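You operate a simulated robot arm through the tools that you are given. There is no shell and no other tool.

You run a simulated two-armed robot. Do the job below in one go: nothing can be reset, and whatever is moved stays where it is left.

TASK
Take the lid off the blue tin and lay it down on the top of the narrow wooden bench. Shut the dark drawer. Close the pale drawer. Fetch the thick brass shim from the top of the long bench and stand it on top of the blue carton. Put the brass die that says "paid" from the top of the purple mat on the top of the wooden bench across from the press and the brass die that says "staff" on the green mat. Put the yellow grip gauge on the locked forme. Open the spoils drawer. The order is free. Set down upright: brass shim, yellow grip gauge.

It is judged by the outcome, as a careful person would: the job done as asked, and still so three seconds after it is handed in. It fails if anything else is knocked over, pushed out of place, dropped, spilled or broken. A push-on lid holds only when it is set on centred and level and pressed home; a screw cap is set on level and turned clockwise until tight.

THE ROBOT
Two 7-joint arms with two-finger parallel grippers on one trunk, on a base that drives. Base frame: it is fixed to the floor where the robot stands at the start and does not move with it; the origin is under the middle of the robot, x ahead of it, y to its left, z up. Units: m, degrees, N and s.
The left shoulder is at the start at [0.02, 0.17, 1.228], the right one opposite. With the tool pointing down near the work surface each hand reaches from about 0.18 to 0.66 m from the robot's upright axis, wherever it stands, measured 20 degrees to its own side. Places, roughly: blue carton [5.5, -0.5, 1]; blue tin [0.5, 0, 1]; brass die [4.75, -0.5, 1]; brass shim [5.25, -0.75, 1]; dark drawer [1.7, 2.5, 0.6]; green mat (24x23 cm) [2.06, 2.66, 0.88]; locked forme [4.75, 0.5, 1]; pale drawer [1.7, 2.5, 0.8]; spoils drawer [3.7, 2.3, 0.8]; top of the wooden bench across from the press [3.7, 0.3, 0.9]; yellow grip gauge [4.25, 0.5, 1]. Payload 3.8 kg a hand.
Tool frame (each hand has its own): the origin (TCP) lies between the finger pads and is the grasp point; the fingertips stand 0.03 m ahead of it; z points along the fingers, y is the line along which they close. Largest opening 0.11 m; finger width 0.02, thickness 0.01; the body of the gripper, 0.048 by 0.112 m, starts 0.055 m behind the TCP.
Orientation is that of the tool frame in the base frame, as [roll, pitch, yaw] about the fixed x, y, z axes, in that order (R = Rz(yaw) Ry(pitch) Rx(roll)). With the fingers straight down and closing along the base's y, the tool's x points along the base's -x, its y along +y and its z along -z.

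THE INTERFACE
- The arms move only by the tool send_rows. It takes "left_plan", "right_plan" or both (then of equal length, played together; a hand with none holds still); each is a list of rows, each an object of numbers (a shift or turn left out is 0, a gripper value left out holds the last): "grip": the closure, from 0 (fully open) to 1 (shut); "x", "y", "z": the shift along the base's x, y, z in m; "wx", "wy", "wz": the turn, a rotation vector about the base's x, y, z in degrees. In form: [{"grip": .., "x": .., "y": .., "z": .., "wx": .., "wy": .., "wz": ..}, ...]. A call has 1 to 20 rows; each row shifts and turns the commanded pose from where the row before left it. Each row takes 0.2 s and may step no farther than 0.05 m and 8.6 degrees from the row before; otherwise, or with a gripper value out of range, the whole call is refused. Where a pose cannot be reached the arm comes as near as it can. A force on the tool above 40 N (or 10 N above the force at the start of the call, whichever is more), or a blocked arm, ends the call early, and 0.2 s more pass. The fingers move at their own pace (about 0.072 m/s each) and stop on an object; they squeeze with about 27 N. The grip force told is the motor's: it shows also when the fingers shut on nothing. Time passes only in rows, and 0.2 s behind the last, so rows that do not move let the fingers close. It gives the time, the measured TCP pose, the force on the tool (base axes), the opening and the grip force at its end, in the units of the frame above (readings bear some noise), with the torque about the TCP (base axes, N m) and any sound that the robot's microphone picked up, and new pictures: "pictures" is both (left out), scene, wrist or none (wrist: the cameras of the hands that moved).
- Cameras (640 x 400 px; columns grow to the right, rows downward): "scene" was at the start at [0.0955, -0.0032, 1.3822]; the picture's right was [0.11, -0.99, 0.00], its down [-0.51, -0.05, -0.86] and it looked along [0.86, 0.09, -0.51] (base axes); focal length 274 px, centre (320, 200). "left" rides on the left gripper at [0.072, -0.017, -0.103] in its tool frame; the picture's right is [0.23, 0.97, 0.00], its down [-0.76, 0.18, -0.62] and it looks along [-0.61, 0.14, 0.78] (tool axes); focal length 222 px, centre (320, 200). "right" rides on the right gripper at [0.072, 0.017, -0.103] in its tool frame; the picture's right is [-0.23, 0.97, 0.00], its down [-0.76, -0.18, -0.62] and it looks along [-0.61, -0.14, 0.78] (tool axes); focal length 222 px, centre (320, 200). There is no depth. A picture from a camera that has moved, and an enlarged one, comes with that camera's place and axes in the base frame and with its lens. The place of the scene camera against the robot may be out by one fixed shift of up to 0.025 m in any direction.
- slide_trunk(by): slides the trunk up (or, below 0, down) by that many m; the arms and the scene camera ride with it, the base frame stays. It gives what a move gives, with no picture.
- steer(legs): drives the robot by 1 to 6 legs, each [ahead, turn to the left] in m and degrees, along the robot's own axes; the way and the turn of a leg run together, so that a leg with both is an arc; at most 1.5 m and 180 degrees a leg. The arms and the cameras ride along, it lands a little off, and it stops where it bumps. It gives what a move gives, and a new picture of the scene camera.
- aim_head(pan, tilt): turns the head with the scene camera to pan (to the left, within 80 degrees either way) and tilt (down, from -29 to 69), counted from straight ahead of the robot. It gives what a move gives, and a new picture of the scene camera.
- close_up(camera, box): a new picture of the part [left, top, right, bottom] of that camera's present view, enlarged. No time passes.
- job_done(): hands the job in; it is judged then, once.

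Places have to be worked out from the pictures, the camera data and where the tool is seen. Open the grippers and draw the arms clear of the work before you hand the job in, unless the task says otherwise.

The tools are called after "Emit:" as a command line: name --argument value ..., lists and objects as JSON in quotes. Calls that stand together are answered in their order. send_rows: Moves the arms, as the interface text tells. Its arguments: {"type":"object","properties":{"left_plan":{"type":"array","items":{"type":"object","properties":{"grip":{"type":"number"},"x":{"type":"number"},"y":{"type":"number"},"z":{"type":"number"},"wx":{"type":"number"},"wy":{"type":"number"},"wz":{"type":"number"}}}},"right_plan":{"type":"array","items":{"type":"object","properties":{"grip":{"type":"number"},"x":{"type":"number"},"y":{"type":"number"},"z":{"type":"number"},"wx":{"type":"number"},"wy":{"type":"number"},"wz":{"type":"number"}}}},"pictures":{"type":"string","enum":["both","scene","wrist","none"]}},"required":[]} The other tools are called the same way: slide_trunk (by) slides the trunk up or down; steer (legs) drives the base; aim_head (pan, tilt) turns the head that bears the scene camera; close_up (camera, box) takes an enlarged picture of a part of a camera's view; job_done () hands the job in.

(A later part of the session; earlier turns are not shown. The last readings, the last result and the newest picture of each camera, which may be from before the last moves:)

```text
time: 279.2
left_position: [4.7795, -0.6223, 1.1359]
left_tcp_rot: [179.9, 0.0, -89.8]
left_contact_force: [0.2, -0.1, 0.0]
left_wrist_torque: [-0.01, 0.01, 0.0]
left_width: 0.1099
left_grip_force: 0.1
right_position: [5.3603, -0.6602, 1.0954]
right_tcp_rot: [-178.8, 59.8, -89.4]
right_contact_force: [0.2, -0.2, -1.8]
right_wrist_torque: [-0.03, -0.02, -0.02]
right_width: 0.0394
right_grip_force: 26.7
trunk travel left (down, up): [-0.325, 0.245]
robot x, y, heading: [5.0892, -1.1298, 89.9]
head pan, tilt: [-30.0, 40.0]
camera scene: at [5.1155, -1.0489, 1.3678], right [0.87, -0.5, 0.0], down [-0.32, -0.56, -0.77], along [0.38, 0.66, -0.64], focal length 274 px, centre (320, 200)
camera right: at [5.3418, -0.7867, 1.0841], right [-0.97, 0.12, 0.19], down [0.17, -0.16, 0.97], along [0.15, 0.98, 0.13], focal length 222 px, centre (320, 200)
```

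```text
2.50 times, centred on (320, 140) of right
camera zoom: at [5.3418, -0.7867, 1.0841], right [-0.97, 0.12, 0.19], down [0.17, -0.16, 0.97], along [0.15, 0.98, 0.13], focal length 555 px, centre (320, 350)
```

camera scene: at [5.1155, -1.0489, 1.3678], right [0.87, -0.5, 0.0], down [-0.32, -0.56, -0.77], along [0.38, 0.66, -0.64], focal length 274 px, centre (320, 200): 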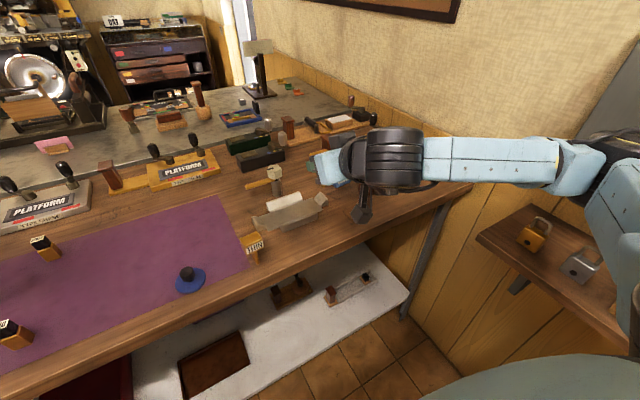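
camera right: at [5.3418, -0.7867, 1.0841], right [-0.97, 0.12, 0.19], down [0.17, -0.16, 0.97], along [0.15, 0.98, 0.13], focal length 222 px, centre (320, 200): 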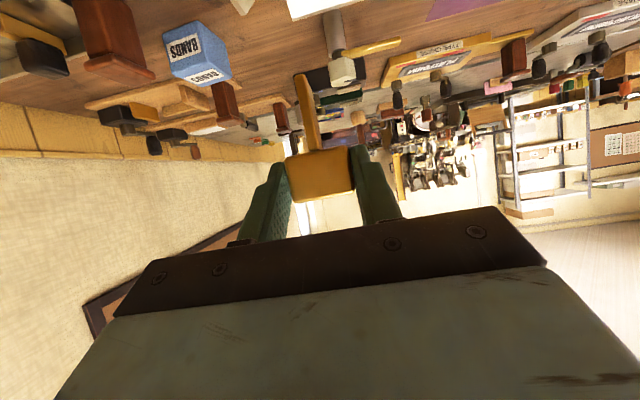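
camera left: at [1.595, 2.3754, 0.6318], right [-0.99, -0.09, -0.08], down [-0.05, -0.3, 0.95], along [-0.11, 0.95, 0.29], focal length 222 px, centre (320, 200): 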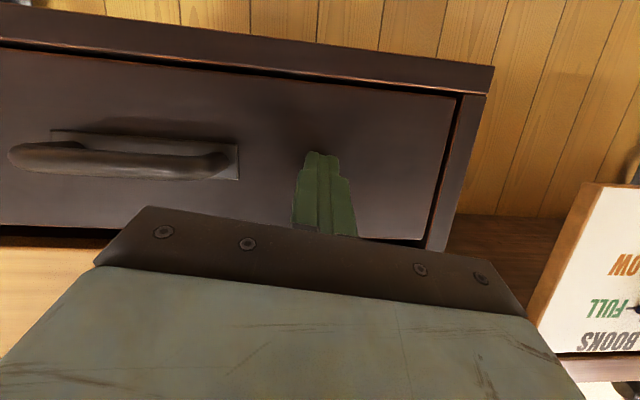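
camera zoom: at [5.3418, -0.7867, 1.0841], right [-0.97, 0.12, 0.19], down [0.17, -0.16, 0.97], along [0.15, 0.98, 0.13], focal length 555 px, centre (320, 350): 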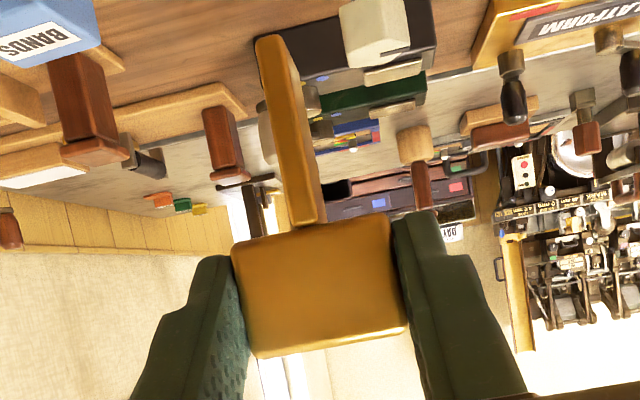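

Carton: centre ≈(5.525,-0.467), top z≈0.922. I carry the shim over it at height and then lower.

Emit:
send_rows --right_plan '[{"x": 0.0273, "y": 0.0272}, {"x": 0.0273, "y": 0.0272}, {"x": 0.0273, "y": 0.0272}, {"x": 0.0273, "y": 0.0272}, {"x": 0.0273, "y": 0.0272}, {"x": 0.0273, "y": 0.0272}, {"z": -0.03}, {"z": -0.03}, {"z": -0.015}]' --pictures "both"

Emit:
close_up --camera "right" --box '[220, 40, 420, 220]'

Emit:
close_up --camera "scene" --box '[300, 100, 440, 220]'

```text
time: 281.2
left_position: [4.7802, -0.6213, 1.1362]
left_tcp_rot: [179.9, 0.1, -89.8]
left_contact_force: [-0.2, 0.1, 0.2]
left_wrist_torque: [0.0, 0.0, 0.01]
left_width: 0.1099
left_grip_force: 0.1
right_position: [5.5257, -0.4974, 1.0184]
right_tcp_rot: [-178.6, 59.8, -89.3]
right_contact_force: [-0.6, 0.0, -1.1]
right_wrist_torque: [-0.02, 0.0, -0.01]
right_width: 0.0394
right_grip_force: 27.0
trunk travel left (down, up): [-0.325, 0.245]
robot x, y, heading: [5.0847, -1.1323, 90.1]
head pan, tilt: [-30.0, 40.0]
camera scene: at [5.1154, -1.0488, 1.3678], right [0.87, -0.5, 0.0], down [-0.32, -0.56, -0.77], along [0.38, 0.66, -0.64], focal length 274 px, centre (320, 200)
camera right: at [5.506, -0.623, 1.0081], right [-0.98, 0.12, 0.18], down [0.16, -0.16, 0.97], along [0.15, 0.98, 0.13], focal length 222 px, centre (320, 200)
```

scene: 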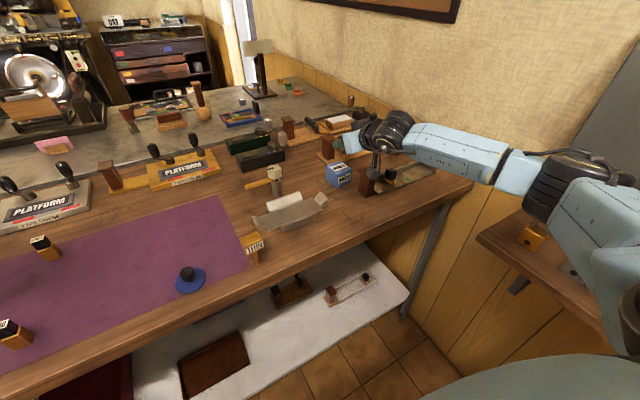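
right: 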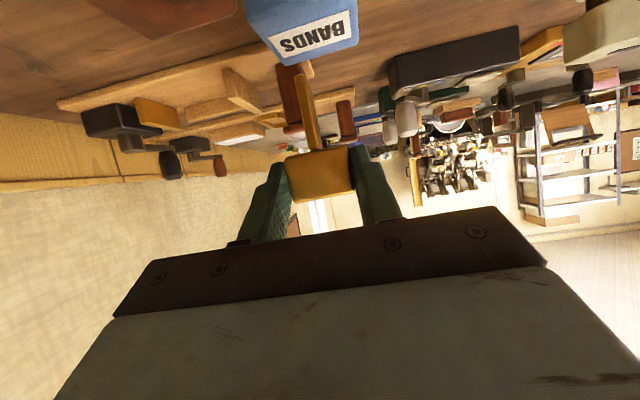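

```text
2.22 times, centred on (320, 130) of right
camera zoom: at [5.506, -0.623, 1.0081], right [-0.98, 0.12, 0.18], down [0.16, -0.16, 0.97], along [0.15, 0.98, 0.13], focal length 494 px, centre (320, 356)
```

zoom: 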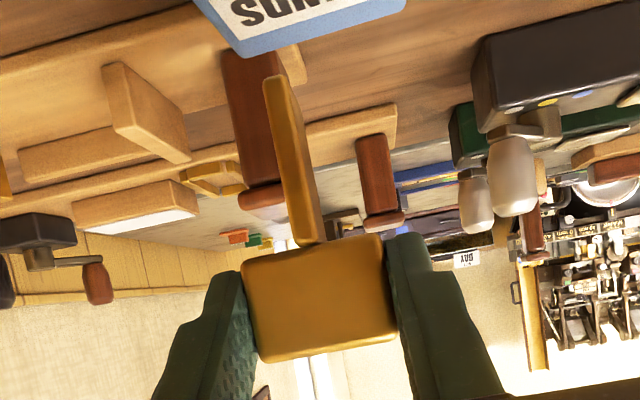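

```text
3.33 times, centred on (370, 160) of scene
camera zoom: at [5.1154, -1.0488, 1.3678], right [0.87, -0.5, 0.0], down [-0.32, -0.56, -0.77], along [0.38, 0.66, -0.64], focal length 912 px, centre (153, 333)
```

zoom: 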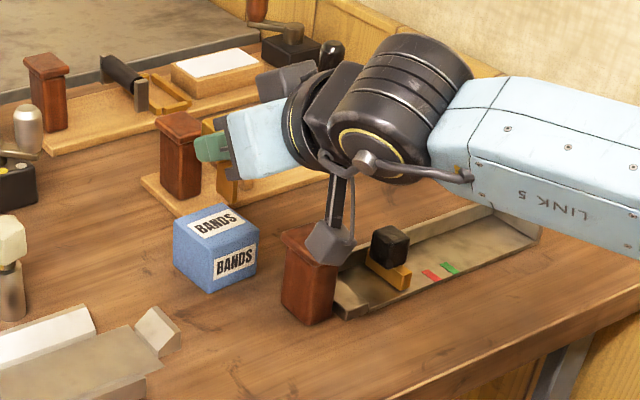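

The stem sits about 1 cm right of the carton's middle. I shift slightly left and lower gently to contact.

Emit:
send_rows --right_plan '[{"x": -0.009}, {"z": -0.006}, {"z": -0.005}, {"z": -0.004}, {"z": -0.003}]' --pictures "none"

Emit:
close_up --camera "scene" --box '[300, 120, 400, 200]'

Emit:
close_up --camera "right" --box '[220, 0, 420, 200]'

```text
time: 282.4
left_position: [4.7803, -0.6206, 1.1361]
left_tcp_rot: [180.0, -0.1, -89.8]
left_contact_force: [-0.3, -0.3, -0.2]
left_wrist_torque: [-0.01, 0.0, 0.01]
left_width: 0.1102
left_grip_force: 0.2
right_position: [5.516, -0.4975, 1.0017]
right_tcp_rot: [-178.7, 59.8, -89.3]
right_contact_force: [0.3, -1.1, -1.5]
right_wrist_torque: [-0.01, -0.03, -0.01]
right_width: 0.0393
right_grip_force: 27.1
trunk travel left (down, up): [-0.325, 0.245]
robot x, y, heading: [5.0876, -1.1301, 90.2]
head pan, tilt: [-30.0, 40.0]
```

```text
5.00 times, centred on (350, 160) of scene
camera zoom: at [5.1154, -1.0487, 1.3678], right [0.87, -0.5, 0.0], down [-0.32, -0.56, -0.77], along [0.38, 0.66, -0.64], focal length 1369 px, centre (170, 400)
```

zoom: 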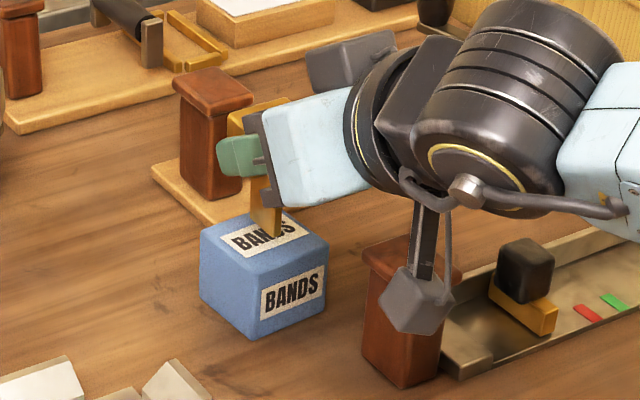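

```text
2.00 times, centred on (320, 100) of right
camera zoom: at [5.4967, -0.6233, 0.9903], right [-0.98, 0.12, 0.18], down [0.17, -0.16, 0.97], along [0.15, 0.98, 0.13], focal length 444 px, centre (320, 400)
```

zoom: 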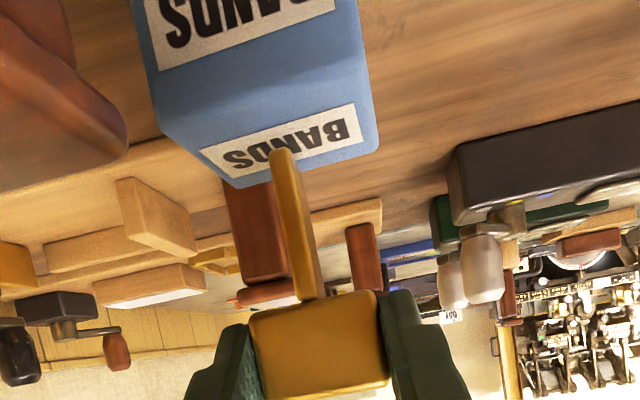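

Aligned over the carton's label. I lower the last millimetres watching the force.

Emit:
send_rows --right_plan '[{"z": -0.003}, {"z": -0.002}, {"z": -0.002}]' --pictures "none"

Emit:
close_up --camera "right" --box '[220, 0, 420, 200]'

```text
time: 283.2
left_position: [4.7797, -0.6213, 1.1368]
left_tcp_rot: [179.9, 0.0, -89.8]
left_contact_force: [-0.1, 0.6, 0.2]
left_wrist_torque: [0.01, 0.03, -0.01]
left_width: 0.1101
left_grip_force: 0.1
right_position: [5.5162, -0.4968, 0.9969]
right_tcp_rot: [-178.6, 60.0, -89.3]
right_contact_force: [0.2, -0.6, 4.2]
right_wrist_torque: [-0.02, -0.05, -0.05]
right_width: 0.0395
right_grip_force: 26.7
trunk travel left (down, up): [-0.325, 0.245]
robot x, y, heading: [5.0886, -1.1287, 90.3]
head pan, tilt: [-30.0, 40.0]
```

```text
2.00 times, centred on (320, 100) of right
camera zoom: at [5.4967, -0.6231, 0.9851], right [-0.98, 0.12, 0.19], down [0.17, -0.16, 0.97], along [0.15, 0.98, 0.14], focal length 444 px, centre (320, 400)
```

zoom: 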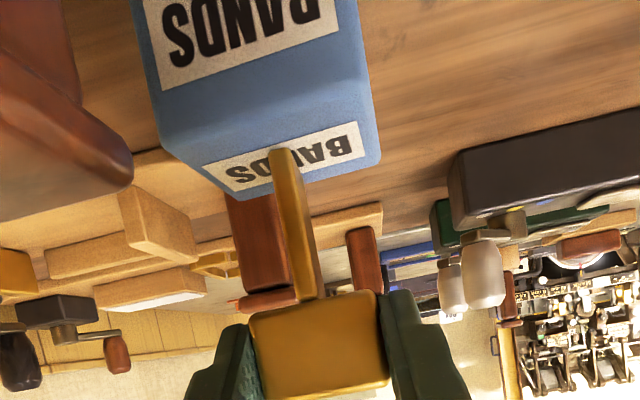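

The shim touches down (about 5 N). I open the fingers gently and retract backward-up along the finger direction.

Emit:
send_rows --right_plan '[{"grip": 0.55}, {"grip": 0.5}, {"grip": 0.5}]' --pictures "none"

Emit:
close_up --camera "right" --box '[220, 0, 420, 200]'

```text
time: 284.0
left_position: [4.7792, -0.6219, 1.1357]
left_tcp_rot: [180.0, 0.0, -89.8]
left_contact_force: [-0.2, 0.4, 1.1]
left_wrist_torque: [0.0, 0.0, -0.01]
left_width: 0.1099
left_grip_force: 0.0
right_position: [5.5155, -0.4971, 0.9939]
right_tcp_rot: [-178.7, 59.8, -89.3]
right_contact_force: [-0.2, 0.0, 0.1]
right_wrist_torque: [0.01, 0.05, -0.03]
right_width: 0.055
right_grip_force: 0.2
trunk travel left (down, up): [-0.325, 0.245]
robot x, y, heading: [5.0854, -1.1297, 90.3]
head pan, tilt: [-30.0, 40.0]
```

```text
2.00 times, centred on (320, 100) of right
camera zoom: at [5.4967, -0.6231, 0.9838], right [-0.98, 0.12, 0.19], down [0.17, -0.16, 0.97], along [0.15, 0.98, 0.13], focal length 444 px, centre (320, 400)
```

zoom: 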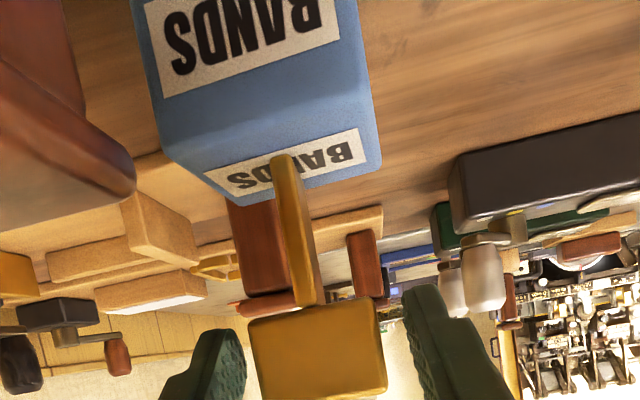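

It stands on its own. I retract along the finger axis, then up.

Emit:
send_rows --right_plan '[{"y": -0.02, "z": 0.011}, {"y": -0.026, "z": 0.015}, {"y": -0.026, "z": 0.015}, {"y": -0.026, "z": 0.02}, {"y": -0.02, "z": 0.03}, {"z": 0.04}]' --pictures "both"

Emit:
close_up --camera "scene" --box '[300, 120, 400, 200]'

```text
time: 285.4
left_position: [4.7792, -0.6217, 1.1362]
left_tcp_rot: [179.8, -0.1, -89.7]
left_contact_force: [0.2, -0.4, 0.8]
left_wrist_torque: [0.02, -0.03, 0.02]
left_width: 0.1103
left_grip_force: 0.0
right_position: [5.5156, -0.616, 1.1264]
right_tcp_rot: [-178.8, 59.7, -89.3]
right_contact_force: [0.1, 0.3, 0.6]
right_wrist_torque: [-0.04, -0.03, 0.0]
right_width: 0.0551
right_grip_force: 0.0
trunk travel left (down, up): [-0.325, 0.245]
robot x, y, heading: [5.0895, -1.1319, 90.0]
head pan, tilt: [-30.0, 40.0]
camera scene: at [5.115, -1.0486, 1.3678], right [0.87, -0.5, 0.0], down [-0.32, -0.56, -0.77], along [0.38, 0.66, -0.64], focal length 274 px, centre (320, 200)
camera right: at [5.4973, -0.7414, 1.1156], right [-0.98, 0.12, 0.19], down [0.17, -0.16, 0.97], along [0.15, 0.98, 0.13], focal length 222 px, centre (320, 200)
```

scene: 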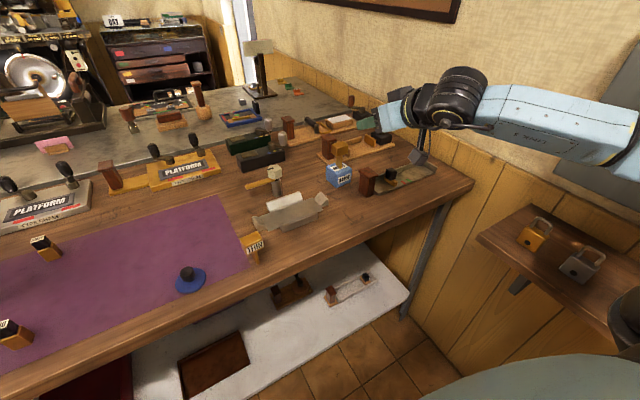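
right: 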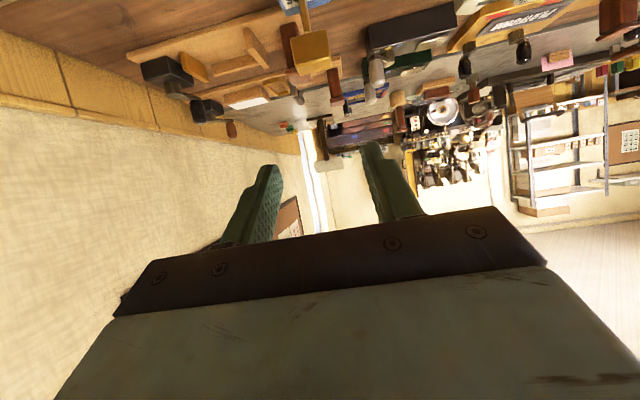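

```text
5.00 times, centred on (350, 160) of scene
camera zoom: at [5.115, -1.0486, 1.3678], right [0.87, -0.5, 0.0], down [-0.32, -0.56, -0.77], along [0.38, 0.66, -0.64], focal length 1369 px, centre (170, 400)
```

zoom: 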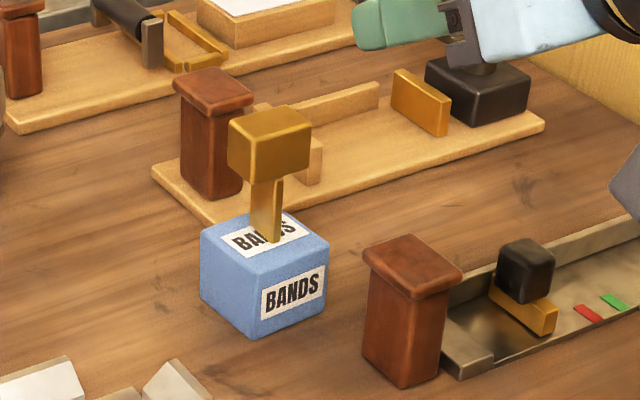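

The shim stands upright on the blue carton. I restore the right hand to its normal pose and then shift the base left in front of the dies.

Emit:
send_rows --right_plan '[{"x": -0.034, "y": -0.003, "z": 0.003, "wx": -7.5}, {"x": -0.034, "y": -0.003, "z": 0.003, "wx": -7.5}, {"x": -0.034, "y": -0.003, "z": 0.003, "wx": -7.5}, {"x": -0.034, "y": -0.003, "z": 0.003, "wx": -7.5}, {"x": -0.034, "y": -0.003, "z": 0.003, "wx": -7.5}, {"x": -0.034, "y": -0.003, "z": 0.003, "wx": -7.5}, {"x": -0.034, "y": -0.003, "z": 0.003, "wx": -7.5}, {"x": -0.034, "y": -0.003, "z": 0.003, "wx": -7.3, "wy": 1.2}]' --pictures "none"

Emit:
steer --legs '[[-0.35, 0], [0, 40], [0.45, 0], [0, -40]]'

Emit:
aim_head --pan 0 --tilt 45

```text
time: 287.2
left_position: [4.7791, -0.6216, 1.1371]
left_tcp_rot: [179.9, -0.1, -89.8]
left_contact_force: [-0.7, -0.4, -0.1]
left_wrist_torque: [0.0, -0.04, -0.02]
left_width: 0.1101
left_grip_force: 0.0
right_position: [5.243, -0.6393, 1.1496]
right_tcp_rot: [179.6, -0.1, -89.7]
right_contact_force: [0.0, 0.2, 0.2]
right_wrist_torque: [0.0, 0.0, -0.01]
right_width: 0.0549
right_grip_force: 0.1
trunk travel left (down, up): [-0.325, 0.245]
robot x, y, heading: [5.0913, -1.1329, 90.1]
head pan, tilt: [-30.0, 40.0]
```

```text
time: 295.6
left_position: [4.491, -0.6309, 1.1362]
left_tcp_rot: [180.0, 0.0, -89.8]
left_contact_force: [0.5, -0.4, 0.0]
left_wrist_torque: [-0.01, 0.0, -0.04]
left_width: 0.1101
left_grip_force: 0.1
right_position: [4.9532, -0.649, 1.1504]
right_tcp_rot: [179.5, 0.0, -89.6]
right_contact_force: [0.3, 0.7, 0.4]
right_wrist_torque: [-0.02, -0.02, 0.03]
right_width: 0.0552
right_grip_force: 0.1
trunk travel left (down, up): [-0.325, 0.245]
robot x, y, heading: [4.7974, -1.1407, 90.0]
head pan, tilt: [-30.0, 40.0]
camera scene: at [4.8266, -1.0576, 1.3678], right [0.87, -0.5, 0.0], down [-0.32, -0.56, -0.77], along [0.38, 0.66, -0.64], focal length 274 px, centre (320, 200)
```

scene: 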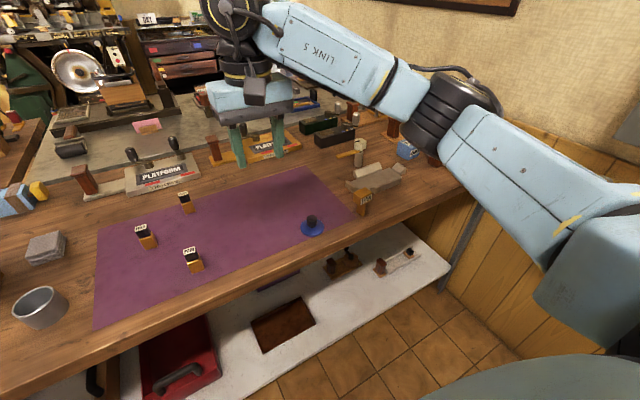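

```text
time: 296.5
left_position: [4.4907, -0.6307, 1.136]
left_tcp_rot: [-180.0, 0.0, -89.8]
left_contact_force: [-0.7, -0.7, -1.2]
left_wrist_torque: [0.02, 0.02, 0.0]
left_width: 0.1099
left_grip_force: 0.0
right_position: [4.9549, -0.649, 1.1514]
right_tcp_rot: [179.6, -0.1, -89.6]
right_contact_force: [0.8, -0.5, 0.0]
right_wrist_torque: [0.01, -0.01, -0.01]
right_width: 0.0551
right_grip_force: 0.1
trunk travel left (down, up): [-0.325, 0.245]
robot x, y, heading: [4.7965, -1.1418, 89.8]
head pan, tilt: [0.0, 45.0]
camera scene: at [4.7837, -1.0501, 1.3606], right [1.0, 0.0, 0.0], down [0.0, -0.71, -0.71], along [0.0, 0.71, -0.71], focal length 274 px, centre (320, 200)
```

scene: 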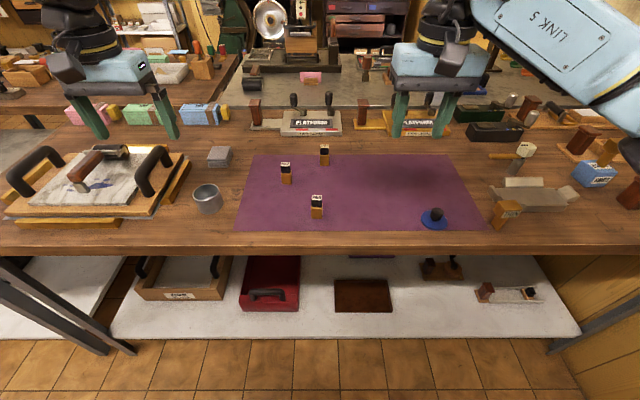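

Recomputed: PAID (4.79,-0.60), STAFF (4.81,-0.40). My base has room, so I come 0.12 m closer, then take STAFF with the left hand.

Emit:
steer --legs '[[0.12, 0]]'

Emit:
send_rows --left_plan '[{"grip": 0.4, "x": 0.045, "z": 0.0, "wx": 4}, {"x": 0.045, "wx": 4}, {"x": 0.045, "wx": 4}, {"x": 0.045, "y": 0.01, "wx": 4}, {"x": 0.045, "y": 0.02, "wx": 4}, {"x": 0.045, "y": 0.02, "wx": 4}, {"x": 0.045, "y": 0.02}]' --pictures "both"

```text
time: 297.8
left_position: [4.4906, -0.5115, 1.1368]
left_tcp_rot: [179.9, -0.1, -89.8]
left_contact_force: [-0.4, 0.6, -0.7]
left_wrist_torque: [-0.03, 0.01, 0.04]
left_width: 0.1101
left_grip_force: 0.1
right_position: [4.9538, -0.529, 1.1501]
right_tcp_rot: [179.5, 0.0, -89.8]
right_contact_force: [-0.4, -0.5, -1.0]
right_wrist_torque: [-0.03, 0.02, 0.01]
right_width: 0.055
right_grip_force: 0.1
trunk travel left (down, up): [-0.325, 0.245]
robot x, y, heading: [4.8004, -1.0234, 90.3]
head pan, tilt: [0.0, 45.0]
camera scene: at [4.7836, -0.9305, 1.3605], right [1.0, 0.0, 0.0], down [0.0, -0.71, -0.71], along [0.0, 0.71, -0.71], focal length 274 px, centre (320, 200)
```

scene: 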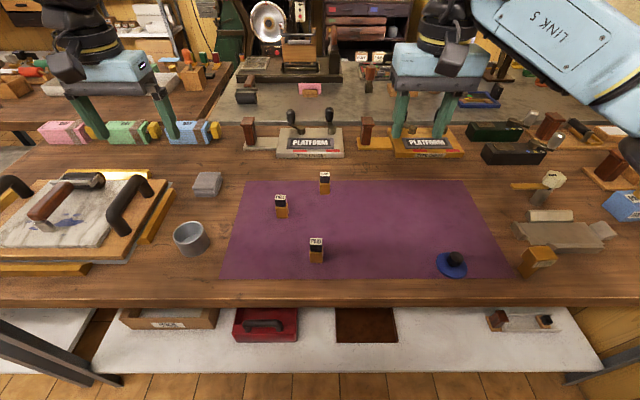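

```text
time: 299.4
left_position: [4.6704, -0.5195, 1.1456]
left_tcp_rot: [-179.9, 24.0, -89.8]
left_contact_force: [0.1, -0.5, 0.5]
left_wrist_torque: [0.02, 0.03, 0.02]
left_width: 0.0661
left_grip_force: 0.0
left hand out of reach, approached as far as the arm can: row 4, 5, 6, 7
right_position: [4.9548, -0.5286, 1.1514]
right_tcp_rot: [179.5, 0.1, -89.8]
right_contact_force: [0.7, -0.7, -0.8]
right_wrist_torque: [-0.03, -0.02, -0.01]
right_width: 0.0547
right_grip_force: 0.0
trunk travel left (down, up): [-0.325, 0.245]
robot x, y, heading: [4.7967, -1.0229, 89.9]
head pan, tilt: [0.0, 45.0]
camera scene: at [4.7836, -0.9318, 1.3606], right [1.0, 0.0, 0.0], down [0.0, -0.71, -0.71], along [0.0, 0.71, -0.71], focal length 274 px, centre (320, 200)
camera left: at [4.6875, -0.6287, 1.2102], right [-0.97, -0.21, -0.09], down [-0.18, 0.44, 0.88], along [-0.14, 0.87, -0.47], focal length 222 px, centre (320, 200)
```

scene: 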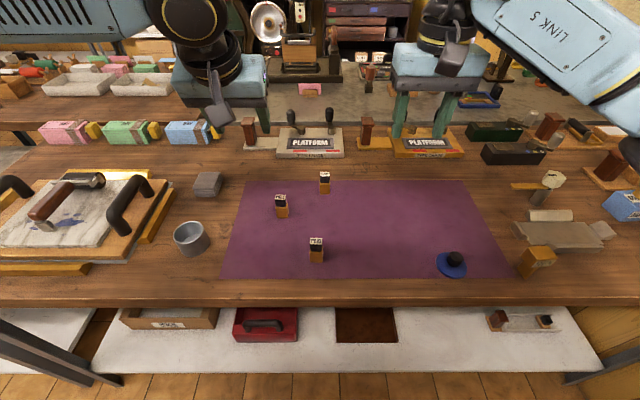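
left: 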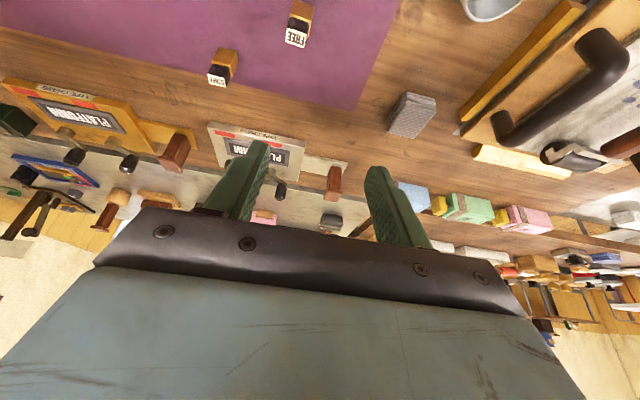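

The left arm can't cross that far. I return it home and use the right hand for PAID (4.79,-0.60) from here; later the left takes STAFF from a better base spot.

Emit:
send_rows --left_plan '[{"x": -0.04, "y": -0.02, "wx": -4}, {"x": -0.045, "y": -0.01, "wx": -4}, {"x": -0.045, "y": -0.01, "wx": -4}, {"x": -0.045, "y": -0.01, "wx": -4}, {"x": -0.045, "y": -0.01, "wx": -4}, {"x": -0.045, "y": -0.01, "wx": -4}, {"x": -0.045}]' --pictures "none"

Emit:
send_rows --right_plan '[{"x": -0.041, "y": -0.018}, {"x": -0.041, "y": -0.018}, {"x": -0.041, "y": -0.018}, {"x": -0.041, "y": -0.018}, {"z": -0.04}, {"z": -0.04}, {"z": -0.03}]' --pictures "both"

Emit:
close_up --camera "right" --box '[200, 80, 440, 230]'

```text
time: 300.9
left_position: [4.36, -0.5895, 1.1449]
left_tcp_rot: [-180.0, -0.1, -89.9]
left_contact_force: [0.3, 0.5, 0.5]
left_wrist_torque: [0.0, 0.0, 0.0]
left_width: 0.066
left_grip_force: 0.1
right_position: [4.9532, -0.5294, 1.1508]
right_tcp_rot: [179.4, 0.0, -89.7]
right_contact_force: [0.0, -0.2, 0.2]
right_wrist_torque: [0.01, -0.01, -0.01]
right_width: 0.0549
right_grip_force: 0.0
trunk travel left (down, up): [-0.325, 0.245]
robot x, y, heading: [4.7992, -1.0206, 89.8]
head pan, tilt: [0.0, 45.0]
```

```text
time: 302.6
left_position: [4.3629, -0.5888, 1.1455]
left_tcp_rot: [180.0, -0.1, -89.8]
left_contact_force: [-0.3, 0.4, 0.1]
left_wrist_torque: [-0.04, 0.0, 0.03]
left_width: 0.066
left_grip_force: 0.1
right_position: [4.7918, -0.6026, 1.0399]
right_tcp_rot: [179.5, 0.0, -89.7]
right_contact_force: [-0.1, 0.6, -0.3]
right_wrist_torque: [0.02, -0.01, -0.01]
right_width: 0.055
right_grip_force: 0.2
trunk travel left (down, up): [-0.325, 0.245]
robot x, y, heading: [4.7986, -1.0263, 89.9]
head pan, tilt: [0.0, 45.0]
camera scene: at [4.784, -0.9314, 1.3605], right [1.0, 0.0, 0.0], down [0.0, -0.71, -0.71], along [0.0, 0.71, -0.71], focal length 274 px, centre (320, 200)
camera right: at [4.7747, -0.6751, 1.1441], right [-0.97, 0.22, 0.01], down [0.18, 0.76, 0.62], along [0.13, 0.61, -0.78], focal length 222 px, centre (320, 200)
```

scene: 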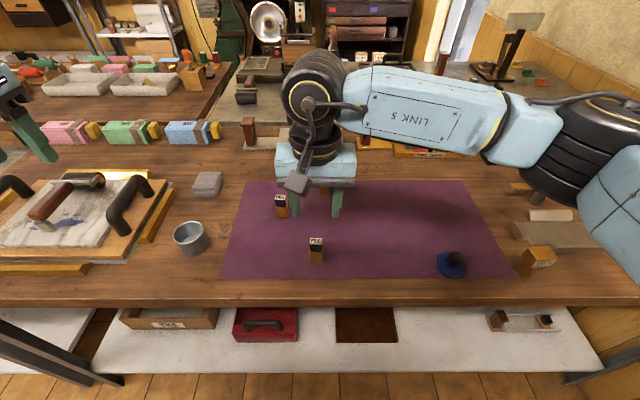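
right: 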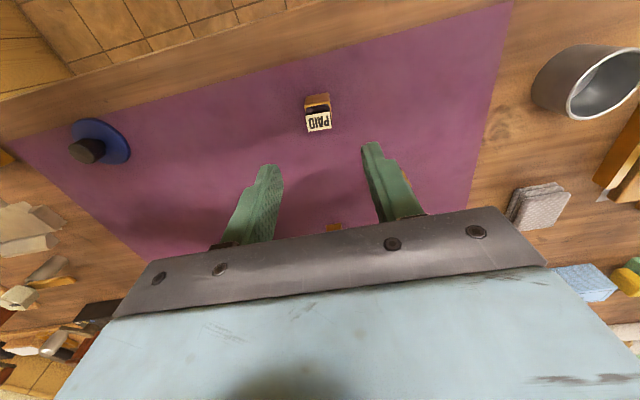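

```text
2.67 times, centred on (320, 155) of right
camera zoom: at [4.7747, -0.6751, 1.1441], right [-0.97, 0.22, 0.01], down [0.18, 0.76, 0.62], along [0.13, 0.61, -0.78], focal length 592 px, centre (320, 320)
```

zoom: 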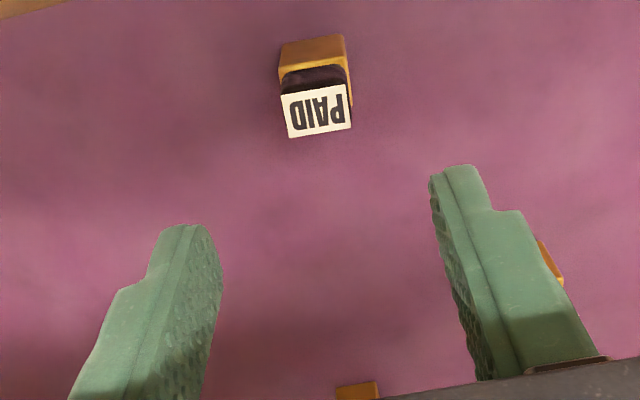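

PAID is exactly below (4.790,-0.603). I descend and grip it.

Emit:
send_rows --right_plan '[{"x": -0.001, "z": -0.04}, {"z": -0.04}, {"z": -0.03}, {"z": -0.018}, {"grip": 1}, {"grip": 1}, {"grip": 1}, {"grip": 1}]' --pictures "both"

```text
time: 304.4
left_position: [4.3617, -0.59, 1.1459]
left_tcp_rot: [179.9, 0.0, -89.9]
left_contact_force: [1.0, -0.3, 0.1]
left_wrist_torque: [0.0, -0.01, 0.02]
left_width: 0.0661
left_grip_force: 0.1
right_position: [4.7892, -0.6015, 0.9125]
right_tcp_rot: [179.4, 0.0, -89.7]
right_contact_force: [-1.1, 0.4, -0.4]
right_wrist_torque: [0.01, 0.06, 0.0]
right_width: 0.0259
right_grip_force: 27.2
trunk travel left (down, up): [-0.325, 0.245]
robot x, y, heading: [4.8004, -1.0205, 89.8]
head pan, tilt: [0.0, 45.0]
camera scene: at [4.7836, -0.9315, 1.3605], right [1.0, 0.0, 0.0], down [0.0, -0.71, -0.71], along [0.0, 0.71, -0.71], focal length 274 px, centre (320, 200)
camera right: at [4.7725, -0.675, 1.0161], right [-0.97, 0.22, 0.01], down [0.18, 0.76, 0.62], along [0.13, 0.61, -0.78], focal length 222 px, centre (320, 200)
```

scene: 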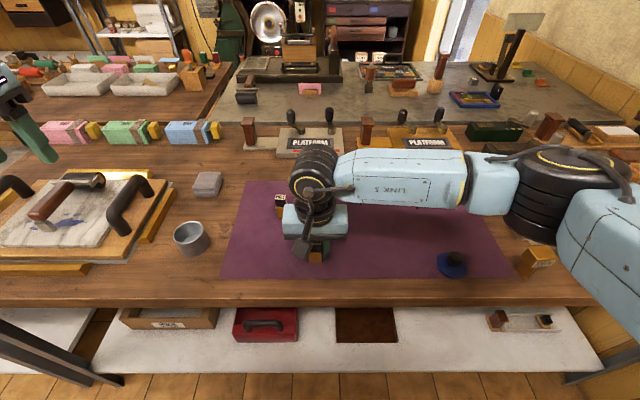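
right: 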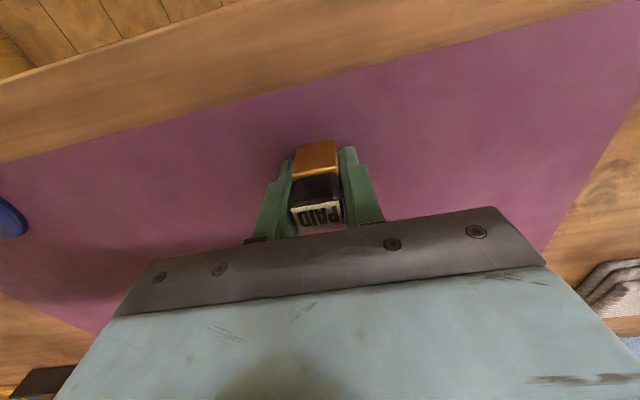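

PAID is held. I lift it, bring the arm home, and shift the base right to (5.0,-1.03) for the left hand.

Emit:
send_rows --right_plan '[{"z": 0.04}, {"z": 0.05}, {"z": 0.05}, {"z": 0.05}, {"z": 0.05}, {"x": 0.045}, {"x": 0.045}, {"x": 0.045}, {"x": 0.025}]' --pictures "none"

Emit:
steer --legs '[[-0.35, 0], [0, -36], [0.34, 0], [0, 36.2], [0.06, 0]]'

```text
time: 306.4
left_position: [4.3615, -0.5893, 1.1459]
left_tcp_rot: [179.9, 0.0, -89.8]
left_contact_force: [0.7, -0.1, -0.2]
left_wrist_torque: [0.02, -0.04, 0.0]
left_width: 0.0661
left_grip_force: 0.0
right_position: [4.9496, -0.6015, 1.1534]
right_tcp_rot: [179.5, 0.0, -89.8]
right_contact_force: [-0.1, 0.2, -0.3]
right_wrist_torque: [0.01, 0.0, 0.02]
right_width: 0.0257
right_grip_force: 27.4
trunk travel left (down, up): [-0.325, 0.245]
robot x, y, heading: [4.7978, -1.0207, 89.9]
head pan, tilt: [0.0, 45.0]
```

```text
time: 314.4
left_position: [4.5577, -0.6005, 1.1445]
left_tcp_rot: [180.0, -0.1, -89.4]
left_contact_force: [0.2, 0.8, -0.3]
left_wrist_torque: [-0.02, 0.0, -0.02]
left_width: 0.0662
left_grip_force: 0.1
right_position: [5.1461, -0.6107, 1.1519]
right_tcp_rot: [179.5, 0.0, -89.4]
right_contact_force: [0.1, 0.3, -1.8]
right_wrist_torque: [0.0, -0.01, 0.02]
right_width: 0.0257
right_grip_force: 26.9
trunk travel left (down, up): [-0.325, 0.245]
robot x, y, heading: [4.9976, -1.03, 90.3]
head pan, tilt: [0.0, 45.0]
camera scene: at [4.9825, -0.9396, 1.3604], right [1.0, 0.01, 0.0], down [0.01, -0.71, -0.71], along [-0.01, 0.71, -0.71], focal length 274 px, centre (320, 200)
```

scene: 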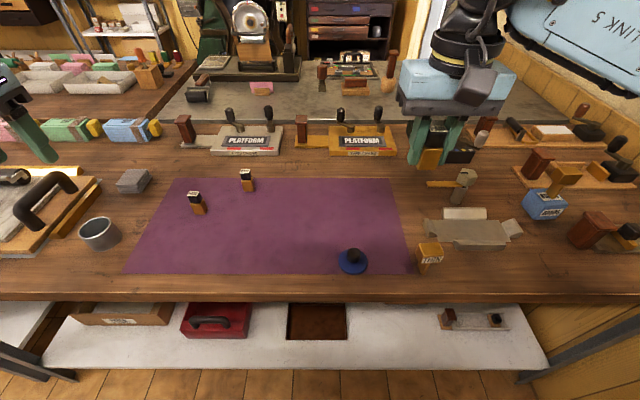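

I bring the left hand over STAFF with a 24° forward tilt.

Emit:
send_rows --left_plan '[{"grip": 0.5, "x": 0.04, "wx": 4}, {"x": 0.04, "y": 0.02, "wx": 4}, {"x": 0.04, "y": 0.025, "wx": 4}, {"x": 0.04, "y": 0.03, "wx": 4}, {"x": 0.04, "y": 0.03, "wx": 4}, {"x": 0.04, "y": 0.03, "wx": 4}, {"x": 0.012, "y": 0.035, "z": -0.03}, {"y": 0.024, "z": -0.04}]' --pictures "both"

Emit:
close_up --camera "left" --box '[200, 40, 440, 190]'

```text
time: 316.2
left_position: [4.7826, -0.4407, 1.0839]
left_tcp_rot: [-179.8, 24.1, -89.4]
left_contact_force: [-0.6, 0.6, -0.7]
left_wrist_torque: [0.0, -0.02, 0.0]
left_width: 0.0552
left_grip_force: 0.1
left hand out of reach, approached as far as the arm can: row 7, 8
right_position: [5.1459, -0.6107, 1.1533]
right_tcp_rot: [179.4, 0.0, -89.5]
right_contact_force: [0.0, 0.2, -1.3]
right_wrist_torque: [0.02, -0.02, 0.02]
right_width: 0.0258
right_grip_force: 26.7
trunk travel left (down, up): [-0.325, 0.245]
robot x, y, heading: [4.9975, -1.0355, 90.8]
head pan, tilt: [0.0, 45.0]
camera scene: at [4.9823, -0.9408, 1.3605], right [1.0, 0.01, 0.0], down [0.01, -0.71, -0.71], along [-0.01, 0.71, -0.71], focal length 274 px, centre (320, 200)
camera left: at [4.7995, -0.5506, 1.1484], right [-0.97, -0.22, -0.1], down [-0.19, 0.44, 0.88], along [-0.15, 0.87, -0.47], focal length 222 px, centre (320, 200)
```

scene: 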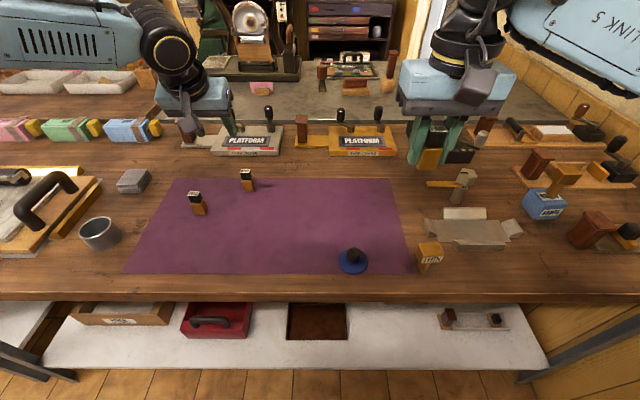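
left: 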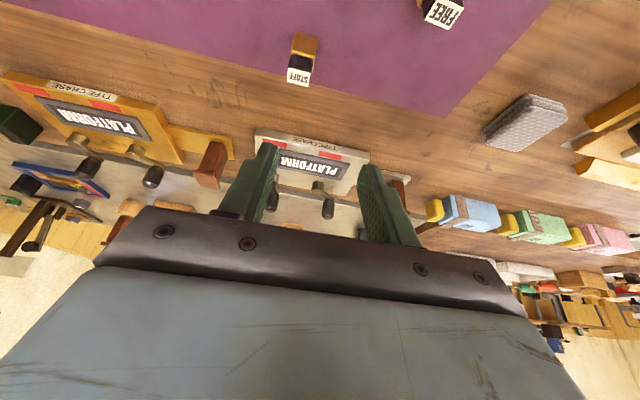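

```text
2.67 times, centred on (320, 115) of left
camera zoom: at [4.7995, -0.5506, 1.1484], right [-0.97, -0.22, -0.1], down [-0.19, 0.44, 0.88], along [-0.15, 0.87, -0.47], focal length 592 px, centre (320, 427)
```

zoom: 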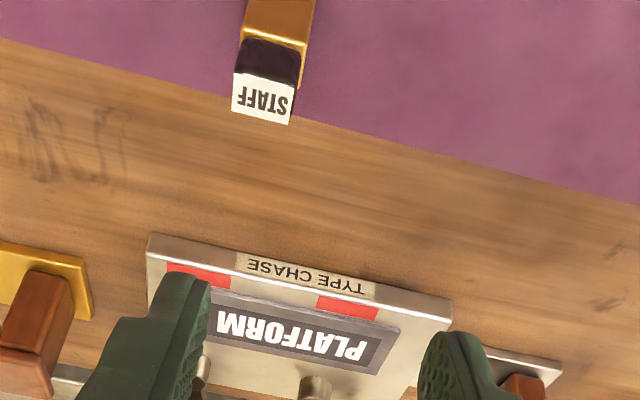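

The left arm hits a joint limit there. I bring it back and move the base so STAFF lies at the left hand's natural place.

Emit:
send_rows --left_plan '[{"x": -0.03, "y": -0.03, "z": 0.02, "wx": -6}, {"x": -0.03, "y": -0.03, "z": 0.03, "wx": -6}, {"x": -0.03, "y": -0.03, "wx": -6}, {"x": -0.03, "y": -0.02, "wx": -6}, {"x": -0.03}]' --pictures "none"

Emit:
steer --legs '[[-0.3, 0], [0, -22.5], [0.25, 0], [0, 22], [0.14, 0]]'

```text
refused: row 2 steps farther than a row can; nothing moved
```

```text
time: 323.0
left_position: [4.8894, -0.3679, 1.0844]
left_tcp_rot: [-179.6, 24.0, -90.3]
left_contact_force: [0.4, -0.7, 0.4]
left_wrist_torque: [-0.03, 0.01, -0.01]
left_width: 0.0548
left_grip_force: 0.0
right_position: [5.2515, -0.5439, 1.1511]
right_tcp_rot: [179.6, 0.0, -90.3]
right_contact_force: [0.4, 1.0, -2.1]
right_wrist_torque: [-0.04, 0.02, -0.01]
right_width: 0.0256
right_grip_force: 26.9
trunk travel left (down, up): [-0.325, 0.245]
robot x, y, heading: [5.0964, -0.9589, 89.7]
head pan, tilt: [0.0, 45.0]
camera scene: at [5.0823, -0.8708, 1.3604], right [1.0, -0.01, 0.0], down [-0.01, -0.71, -0.71], along [0.01, 0.71, -0.71], focal length 274 px, centre (320, 200)
```

scene: 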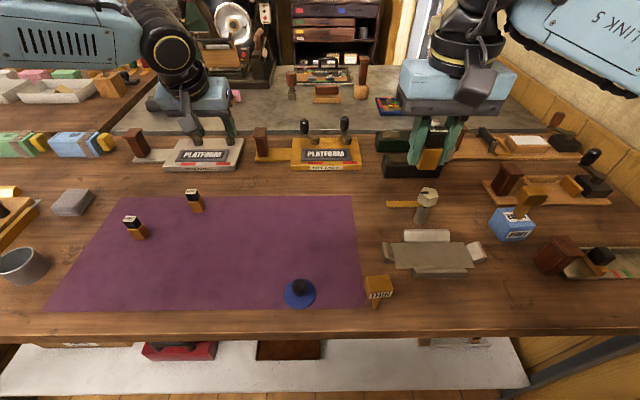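

The base moved fine (the arm plan was refused by step size). STAFF is now at the left hand's natural place; I un-tilt and align over it.

Emit:
send_rows --left_plan '[{"x": -0.02, "y": -0.01, "z": 0.01, "wx": -6}, {"x": -0.02, "y": -0.01, "z": 0.01, "wx": -6}, {"x": -0.02, "y": -0.01, "wx": -6}, {"x": -0.02, "y": -0.01, "wx": -6}]' --pictures "both"

Emit:
close_up --camera "left" --box '[200, 40, 440, 190]'

```text
time: 324.0
left_position: [4.8089, -0.4101, 1.1049]
left_tcp_rot: [-179.5, 0.0, -90.3]
left_contact_force: [-0.4, 0.4, -0.6]
left_wrist_torque: [-0.01, -0.01, 0.0]
left_width: 0.0549
left_grip_force: 0.1
right_position: [5.2515, -0.5436, 1.1538]
right_tcp_rot: [179.5, 0.0, -90.3]
right_contact_force: [-0.2, 0.2, -1.3]
right_wrist_torque: [0.04, 0.01, 0.01]
right_width: 0.0257
right_grip_force: 27.0
trunk travel left (down, up): [-0.325, 0.245]
robot x, y, heading: [5.0961, -0.9612, 89.7]
head pan, tilt: [0.0, 45.0]
camera scene: at [5.082, -0.872, 1.3605], right [1.0, -0.01, 0.0], down [-0.01, -0.71, -0.71], along [0.01, 0.71, -0.71], focal length 274 px, centre (320, 200)
camera left: at [4.8249, -0.4835, 1.2073], right [-0.97, -0.22, -0.01], down [-0.18, 0.76, 0.62], along [-0.13, 0.61, -0.78], focal length 222 px, centre (320, 200)
```

scene: 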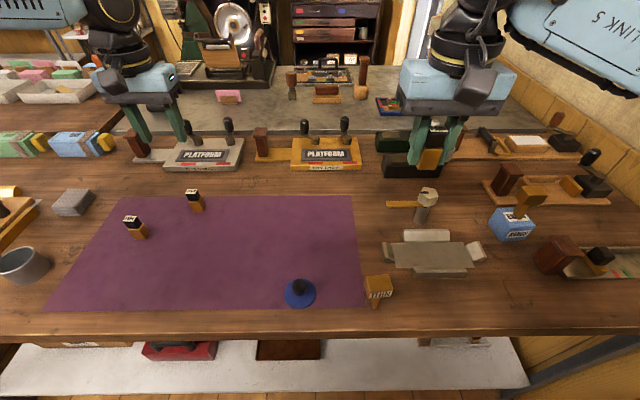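
left: 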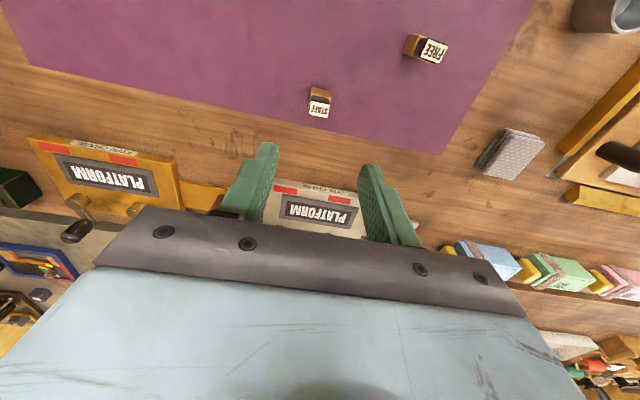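

```text
2.67 times, centred on (320, 115) of left
camera zoom: at [4.8249, -0.4835, 1.2073], right [-0.97, -0.22, -0.01], down [-0.18, 0.76, 0.62], along [-0.13, 0.61, -0.78], focal length 592 px, centre (320, 427)
```

zoom: 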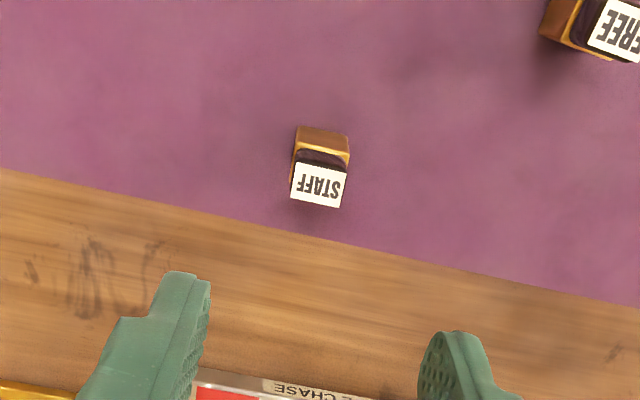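

Aligned within a few millimetres. I descend and grip STAFF.

Emit:
send_rows --left_plan '[{"x": 0.002, "y": 0.007, "z": -0.04}, {"z": -0.04}, {"z": -0.04}, {"z": -0.04}, {"z": -0.033}, {"grip": 1}, {"grip": 1}, {"grip": 1}, {"grip": 1}]' --pictures "both"

```text
time: 326.0
left_position: [4.7902, -0.4541, 0.9451]
left_tcp_rot: [-179.6, 0.1, -90.4]
left_contact_force: [0.2, -0.4, 0.1]
left_wrist_torque: [0.0, 0.0, 0.03]
left_width: 0.0
left_grip_force: 26.6
left hand out of reach, approached as far as the arm can: row 2, 3, 4, 5
right_position: [5.2505, -0.5448, 1.1541]
right_tcp_rot: [179.5, 0.1, -90.4]
right_contact_force: [0.7, -0.3, -1.3]
right_wrist_torque: [0.01, 0.02, 0.01]
right_width: 0.0257
right_grip_force: 27.3
trunk travel left (down, up): [-0.325, 0.245]
robot x, y, heading: [5.0976, -0.9586, 89.2]
head pan, tilt: [0.0, 45.0]
camera scene: at [5.0823, -0.8721, 1.3606], right [1.0, -0.01, 0.0], down [-0.01, -0.71, -0.71], along [0.01, 0.71, -0.71], focal length 274 px, centre (320, 200)
camera left: at [4.8056, -0.5274, 1.0472], right [-0.97, -0.22, -0.01], down [-0.18, 0.76, 0.62], along [-0.13, 0.61, -0.78], focal length 222 px, centre (320, 200)
```

scene: 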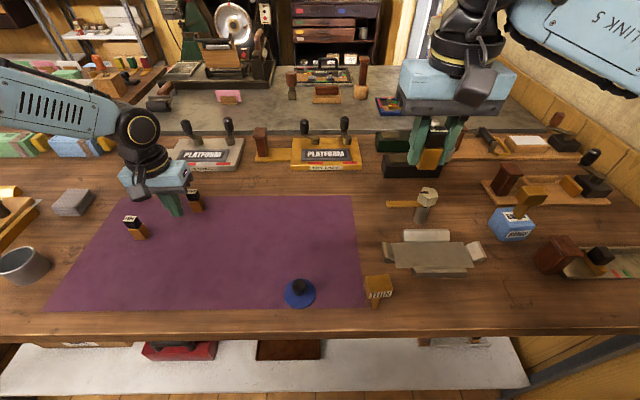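
left: 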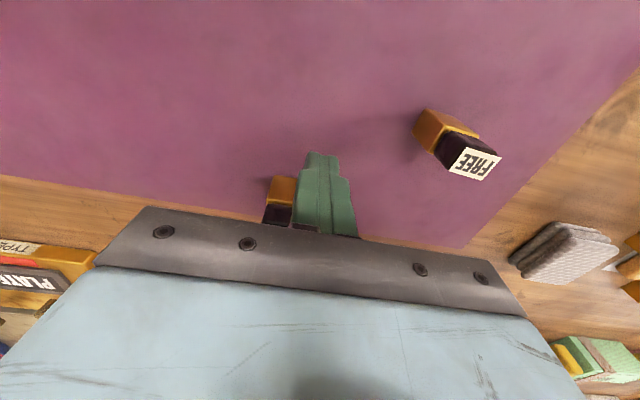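

The left arm stopped short (closing on air, nothing touched). I raise both hands and lower the trunk to give the left arm better reach.

Emit:
send_rows --left_plan '[{"grip": 0.5, "z": 0.04}, {"z": 0.04}, {"z": 0.04}, {"z": 0.04}, {"z": 0.03}, {"z": 0.03}]' --right_plan '[{"z": 0.02}, {"z": 0.02}, {"z": 0.02}, {"z": 0.02}, {"z": 0.02}, {"z": 0.0}]' --pictures "none"

Emit:
slide_trunk --by -0.13

Emit:
aim_head --pan 20 --tilt 40

```text
time: 327.4
left_position: [4.7897, -0.4544, 1.1666]
left_tcp_rot: [-179.6, 0.1, -90.3]
left_contact_force: [0.0, -0.6, 0.1]
left_wrist_torque: [-0.02, -0.01, 0.0]
left_width: 0.055
left_grip_force: 0.1
right_position: [5.2505, -0.5447, 1.2528]
right_tcp_rot: [179.5, 0.0, -90.4]
right_contact_force: [0.3, -0.7, -2.3]
right_wrist_torque: [-0.03, 0.0, 0.01]
right_width: 0.0256
right_grip_force: 27.6
trunk travel left (down, up): [-0.325, 0.245]
robot x, y, heading: [5.0952, -0.9608, 89.4]
head pan, tilt: [0.0, 45.0]
```

```text
time: 328.9
left_position: [4.7893, -0.4528, 1.0359]
left_tcp_rot: [-179.6, 0.1, -90.3]
left_contact_force: [0.2, 0.1, 0.1]
left_wrist_torque: [0.03, 0.0, -0.01]
left_width: 0.0548
left_grip_force: 0.1
right_position: [5.2502, -0.5439, 1.1236]
right_tcp_rot: [179.6, 0.1, -90.3]
right_contact_force: [-0.6, 0.8, -1.0]
right_wrist_torque: [0.01, 0.03, 0.02]
right_width: 0.0257
right_grip_force: 27.4
trunk travel left (down, up): [-0.195, 0.375]
robot x, y, heading: [5.0978, -0.9629, 89.7]
head pan, tilt: [0.0, 45.0]
```

```text
time: 329.8
left_position: [4.7899, -0.4539, 1.0349]
left_tcp_rot: [-179.6, 0.0, -90.3]
left_contact_force: [-1.5, 0.0, 0.2]
left_wrist_torque: [-0.02, -0.01, 0.01]
left_width: 0.055
left_grip_force: 0.1
right_position: [5.2507, -0.5461, 1.1236]
right_tcp_rot: [179.5, 0.1, -90.2]
right_contact_force: [0.2, 0.0, -1.9]
right_wrist_torque: [-0.01, 0.0, 0.0]
right_width: 0.0257
right_grip_force: 26.9
trunk travel left (down, up): [-0.195, 0.375]
robot x, y, heading: [5.0934, -0.9614, 89.2]
head pan, tilt: [20.0, 40.0]
camera scene: at [5.0533, -0.8732, 1.2378], right [0.94, 0.33, 0.0], down [0.21, -0.61, -0.77], along [-0.26, 0.72, -0.64], focal length 274 px, centre (320, 200)
```

scene: 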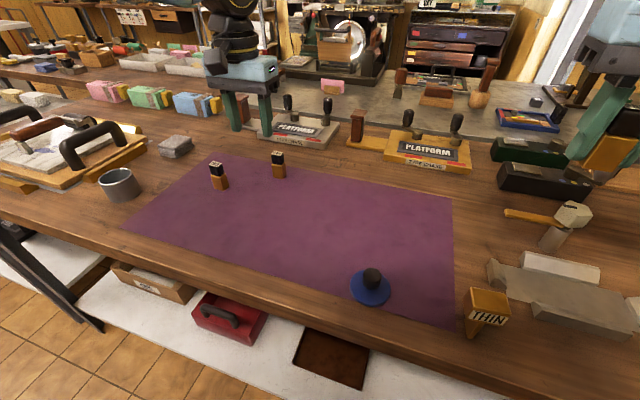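

Now I move the left hand over STAFF again and check it gets there before descending.

Emit:
send_rows --left_plan '[{"x": 0.01, "y": 0.02}, {"x": 0.011, "y": 0.02}, {"y": 0.011}, {"z": -0.03}]' --pictures "wrist"

```text
time: 330.8
left_position: [4.8098, -0.4014, 1.0052]
left_tcp_rot: [-179.6, 0.0, -90.3]
left_contact_force: [-0.5, -0.8, -0.6]
left_wrist_torque: [-0.02, 0.02, 0.01]
left_width: 0.0553
left_grip_force: 0.0
right_position: [5.2505, -0.5451, 1.1226]
right_tcp_rot: [179.5, 0.0, -90.3]
right_contact_force: [0.0, 0.0, -2.0]
right_wrist_torque: [0.0, -0.01, -0.01]
right_width: 0.0256
right_grip_force: 27.0
trunk travel left (down, up): [-0.195, 0.375]
robot x, y, heading: [5.0979, -0.9629, 89.7]
head pan, tilt: [20.0, 40.0]
camera left: at [4.826, -0.4757, 1.107], right [-0.97, -0.22, -0.01], down [-0.18, 0.76, 0.62], along [-0.13, 0.61, -0.78], focal length 222 px, centre (320, 200)
```

left: 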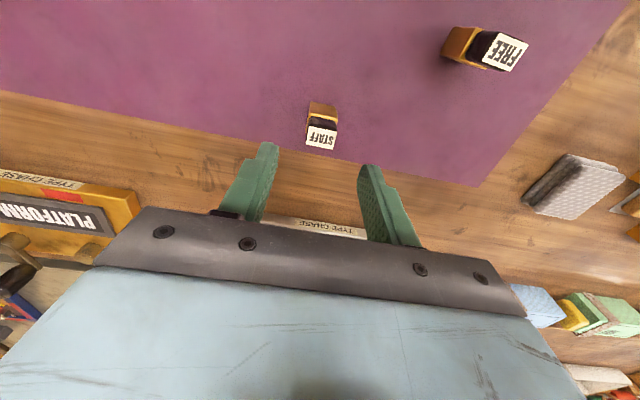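

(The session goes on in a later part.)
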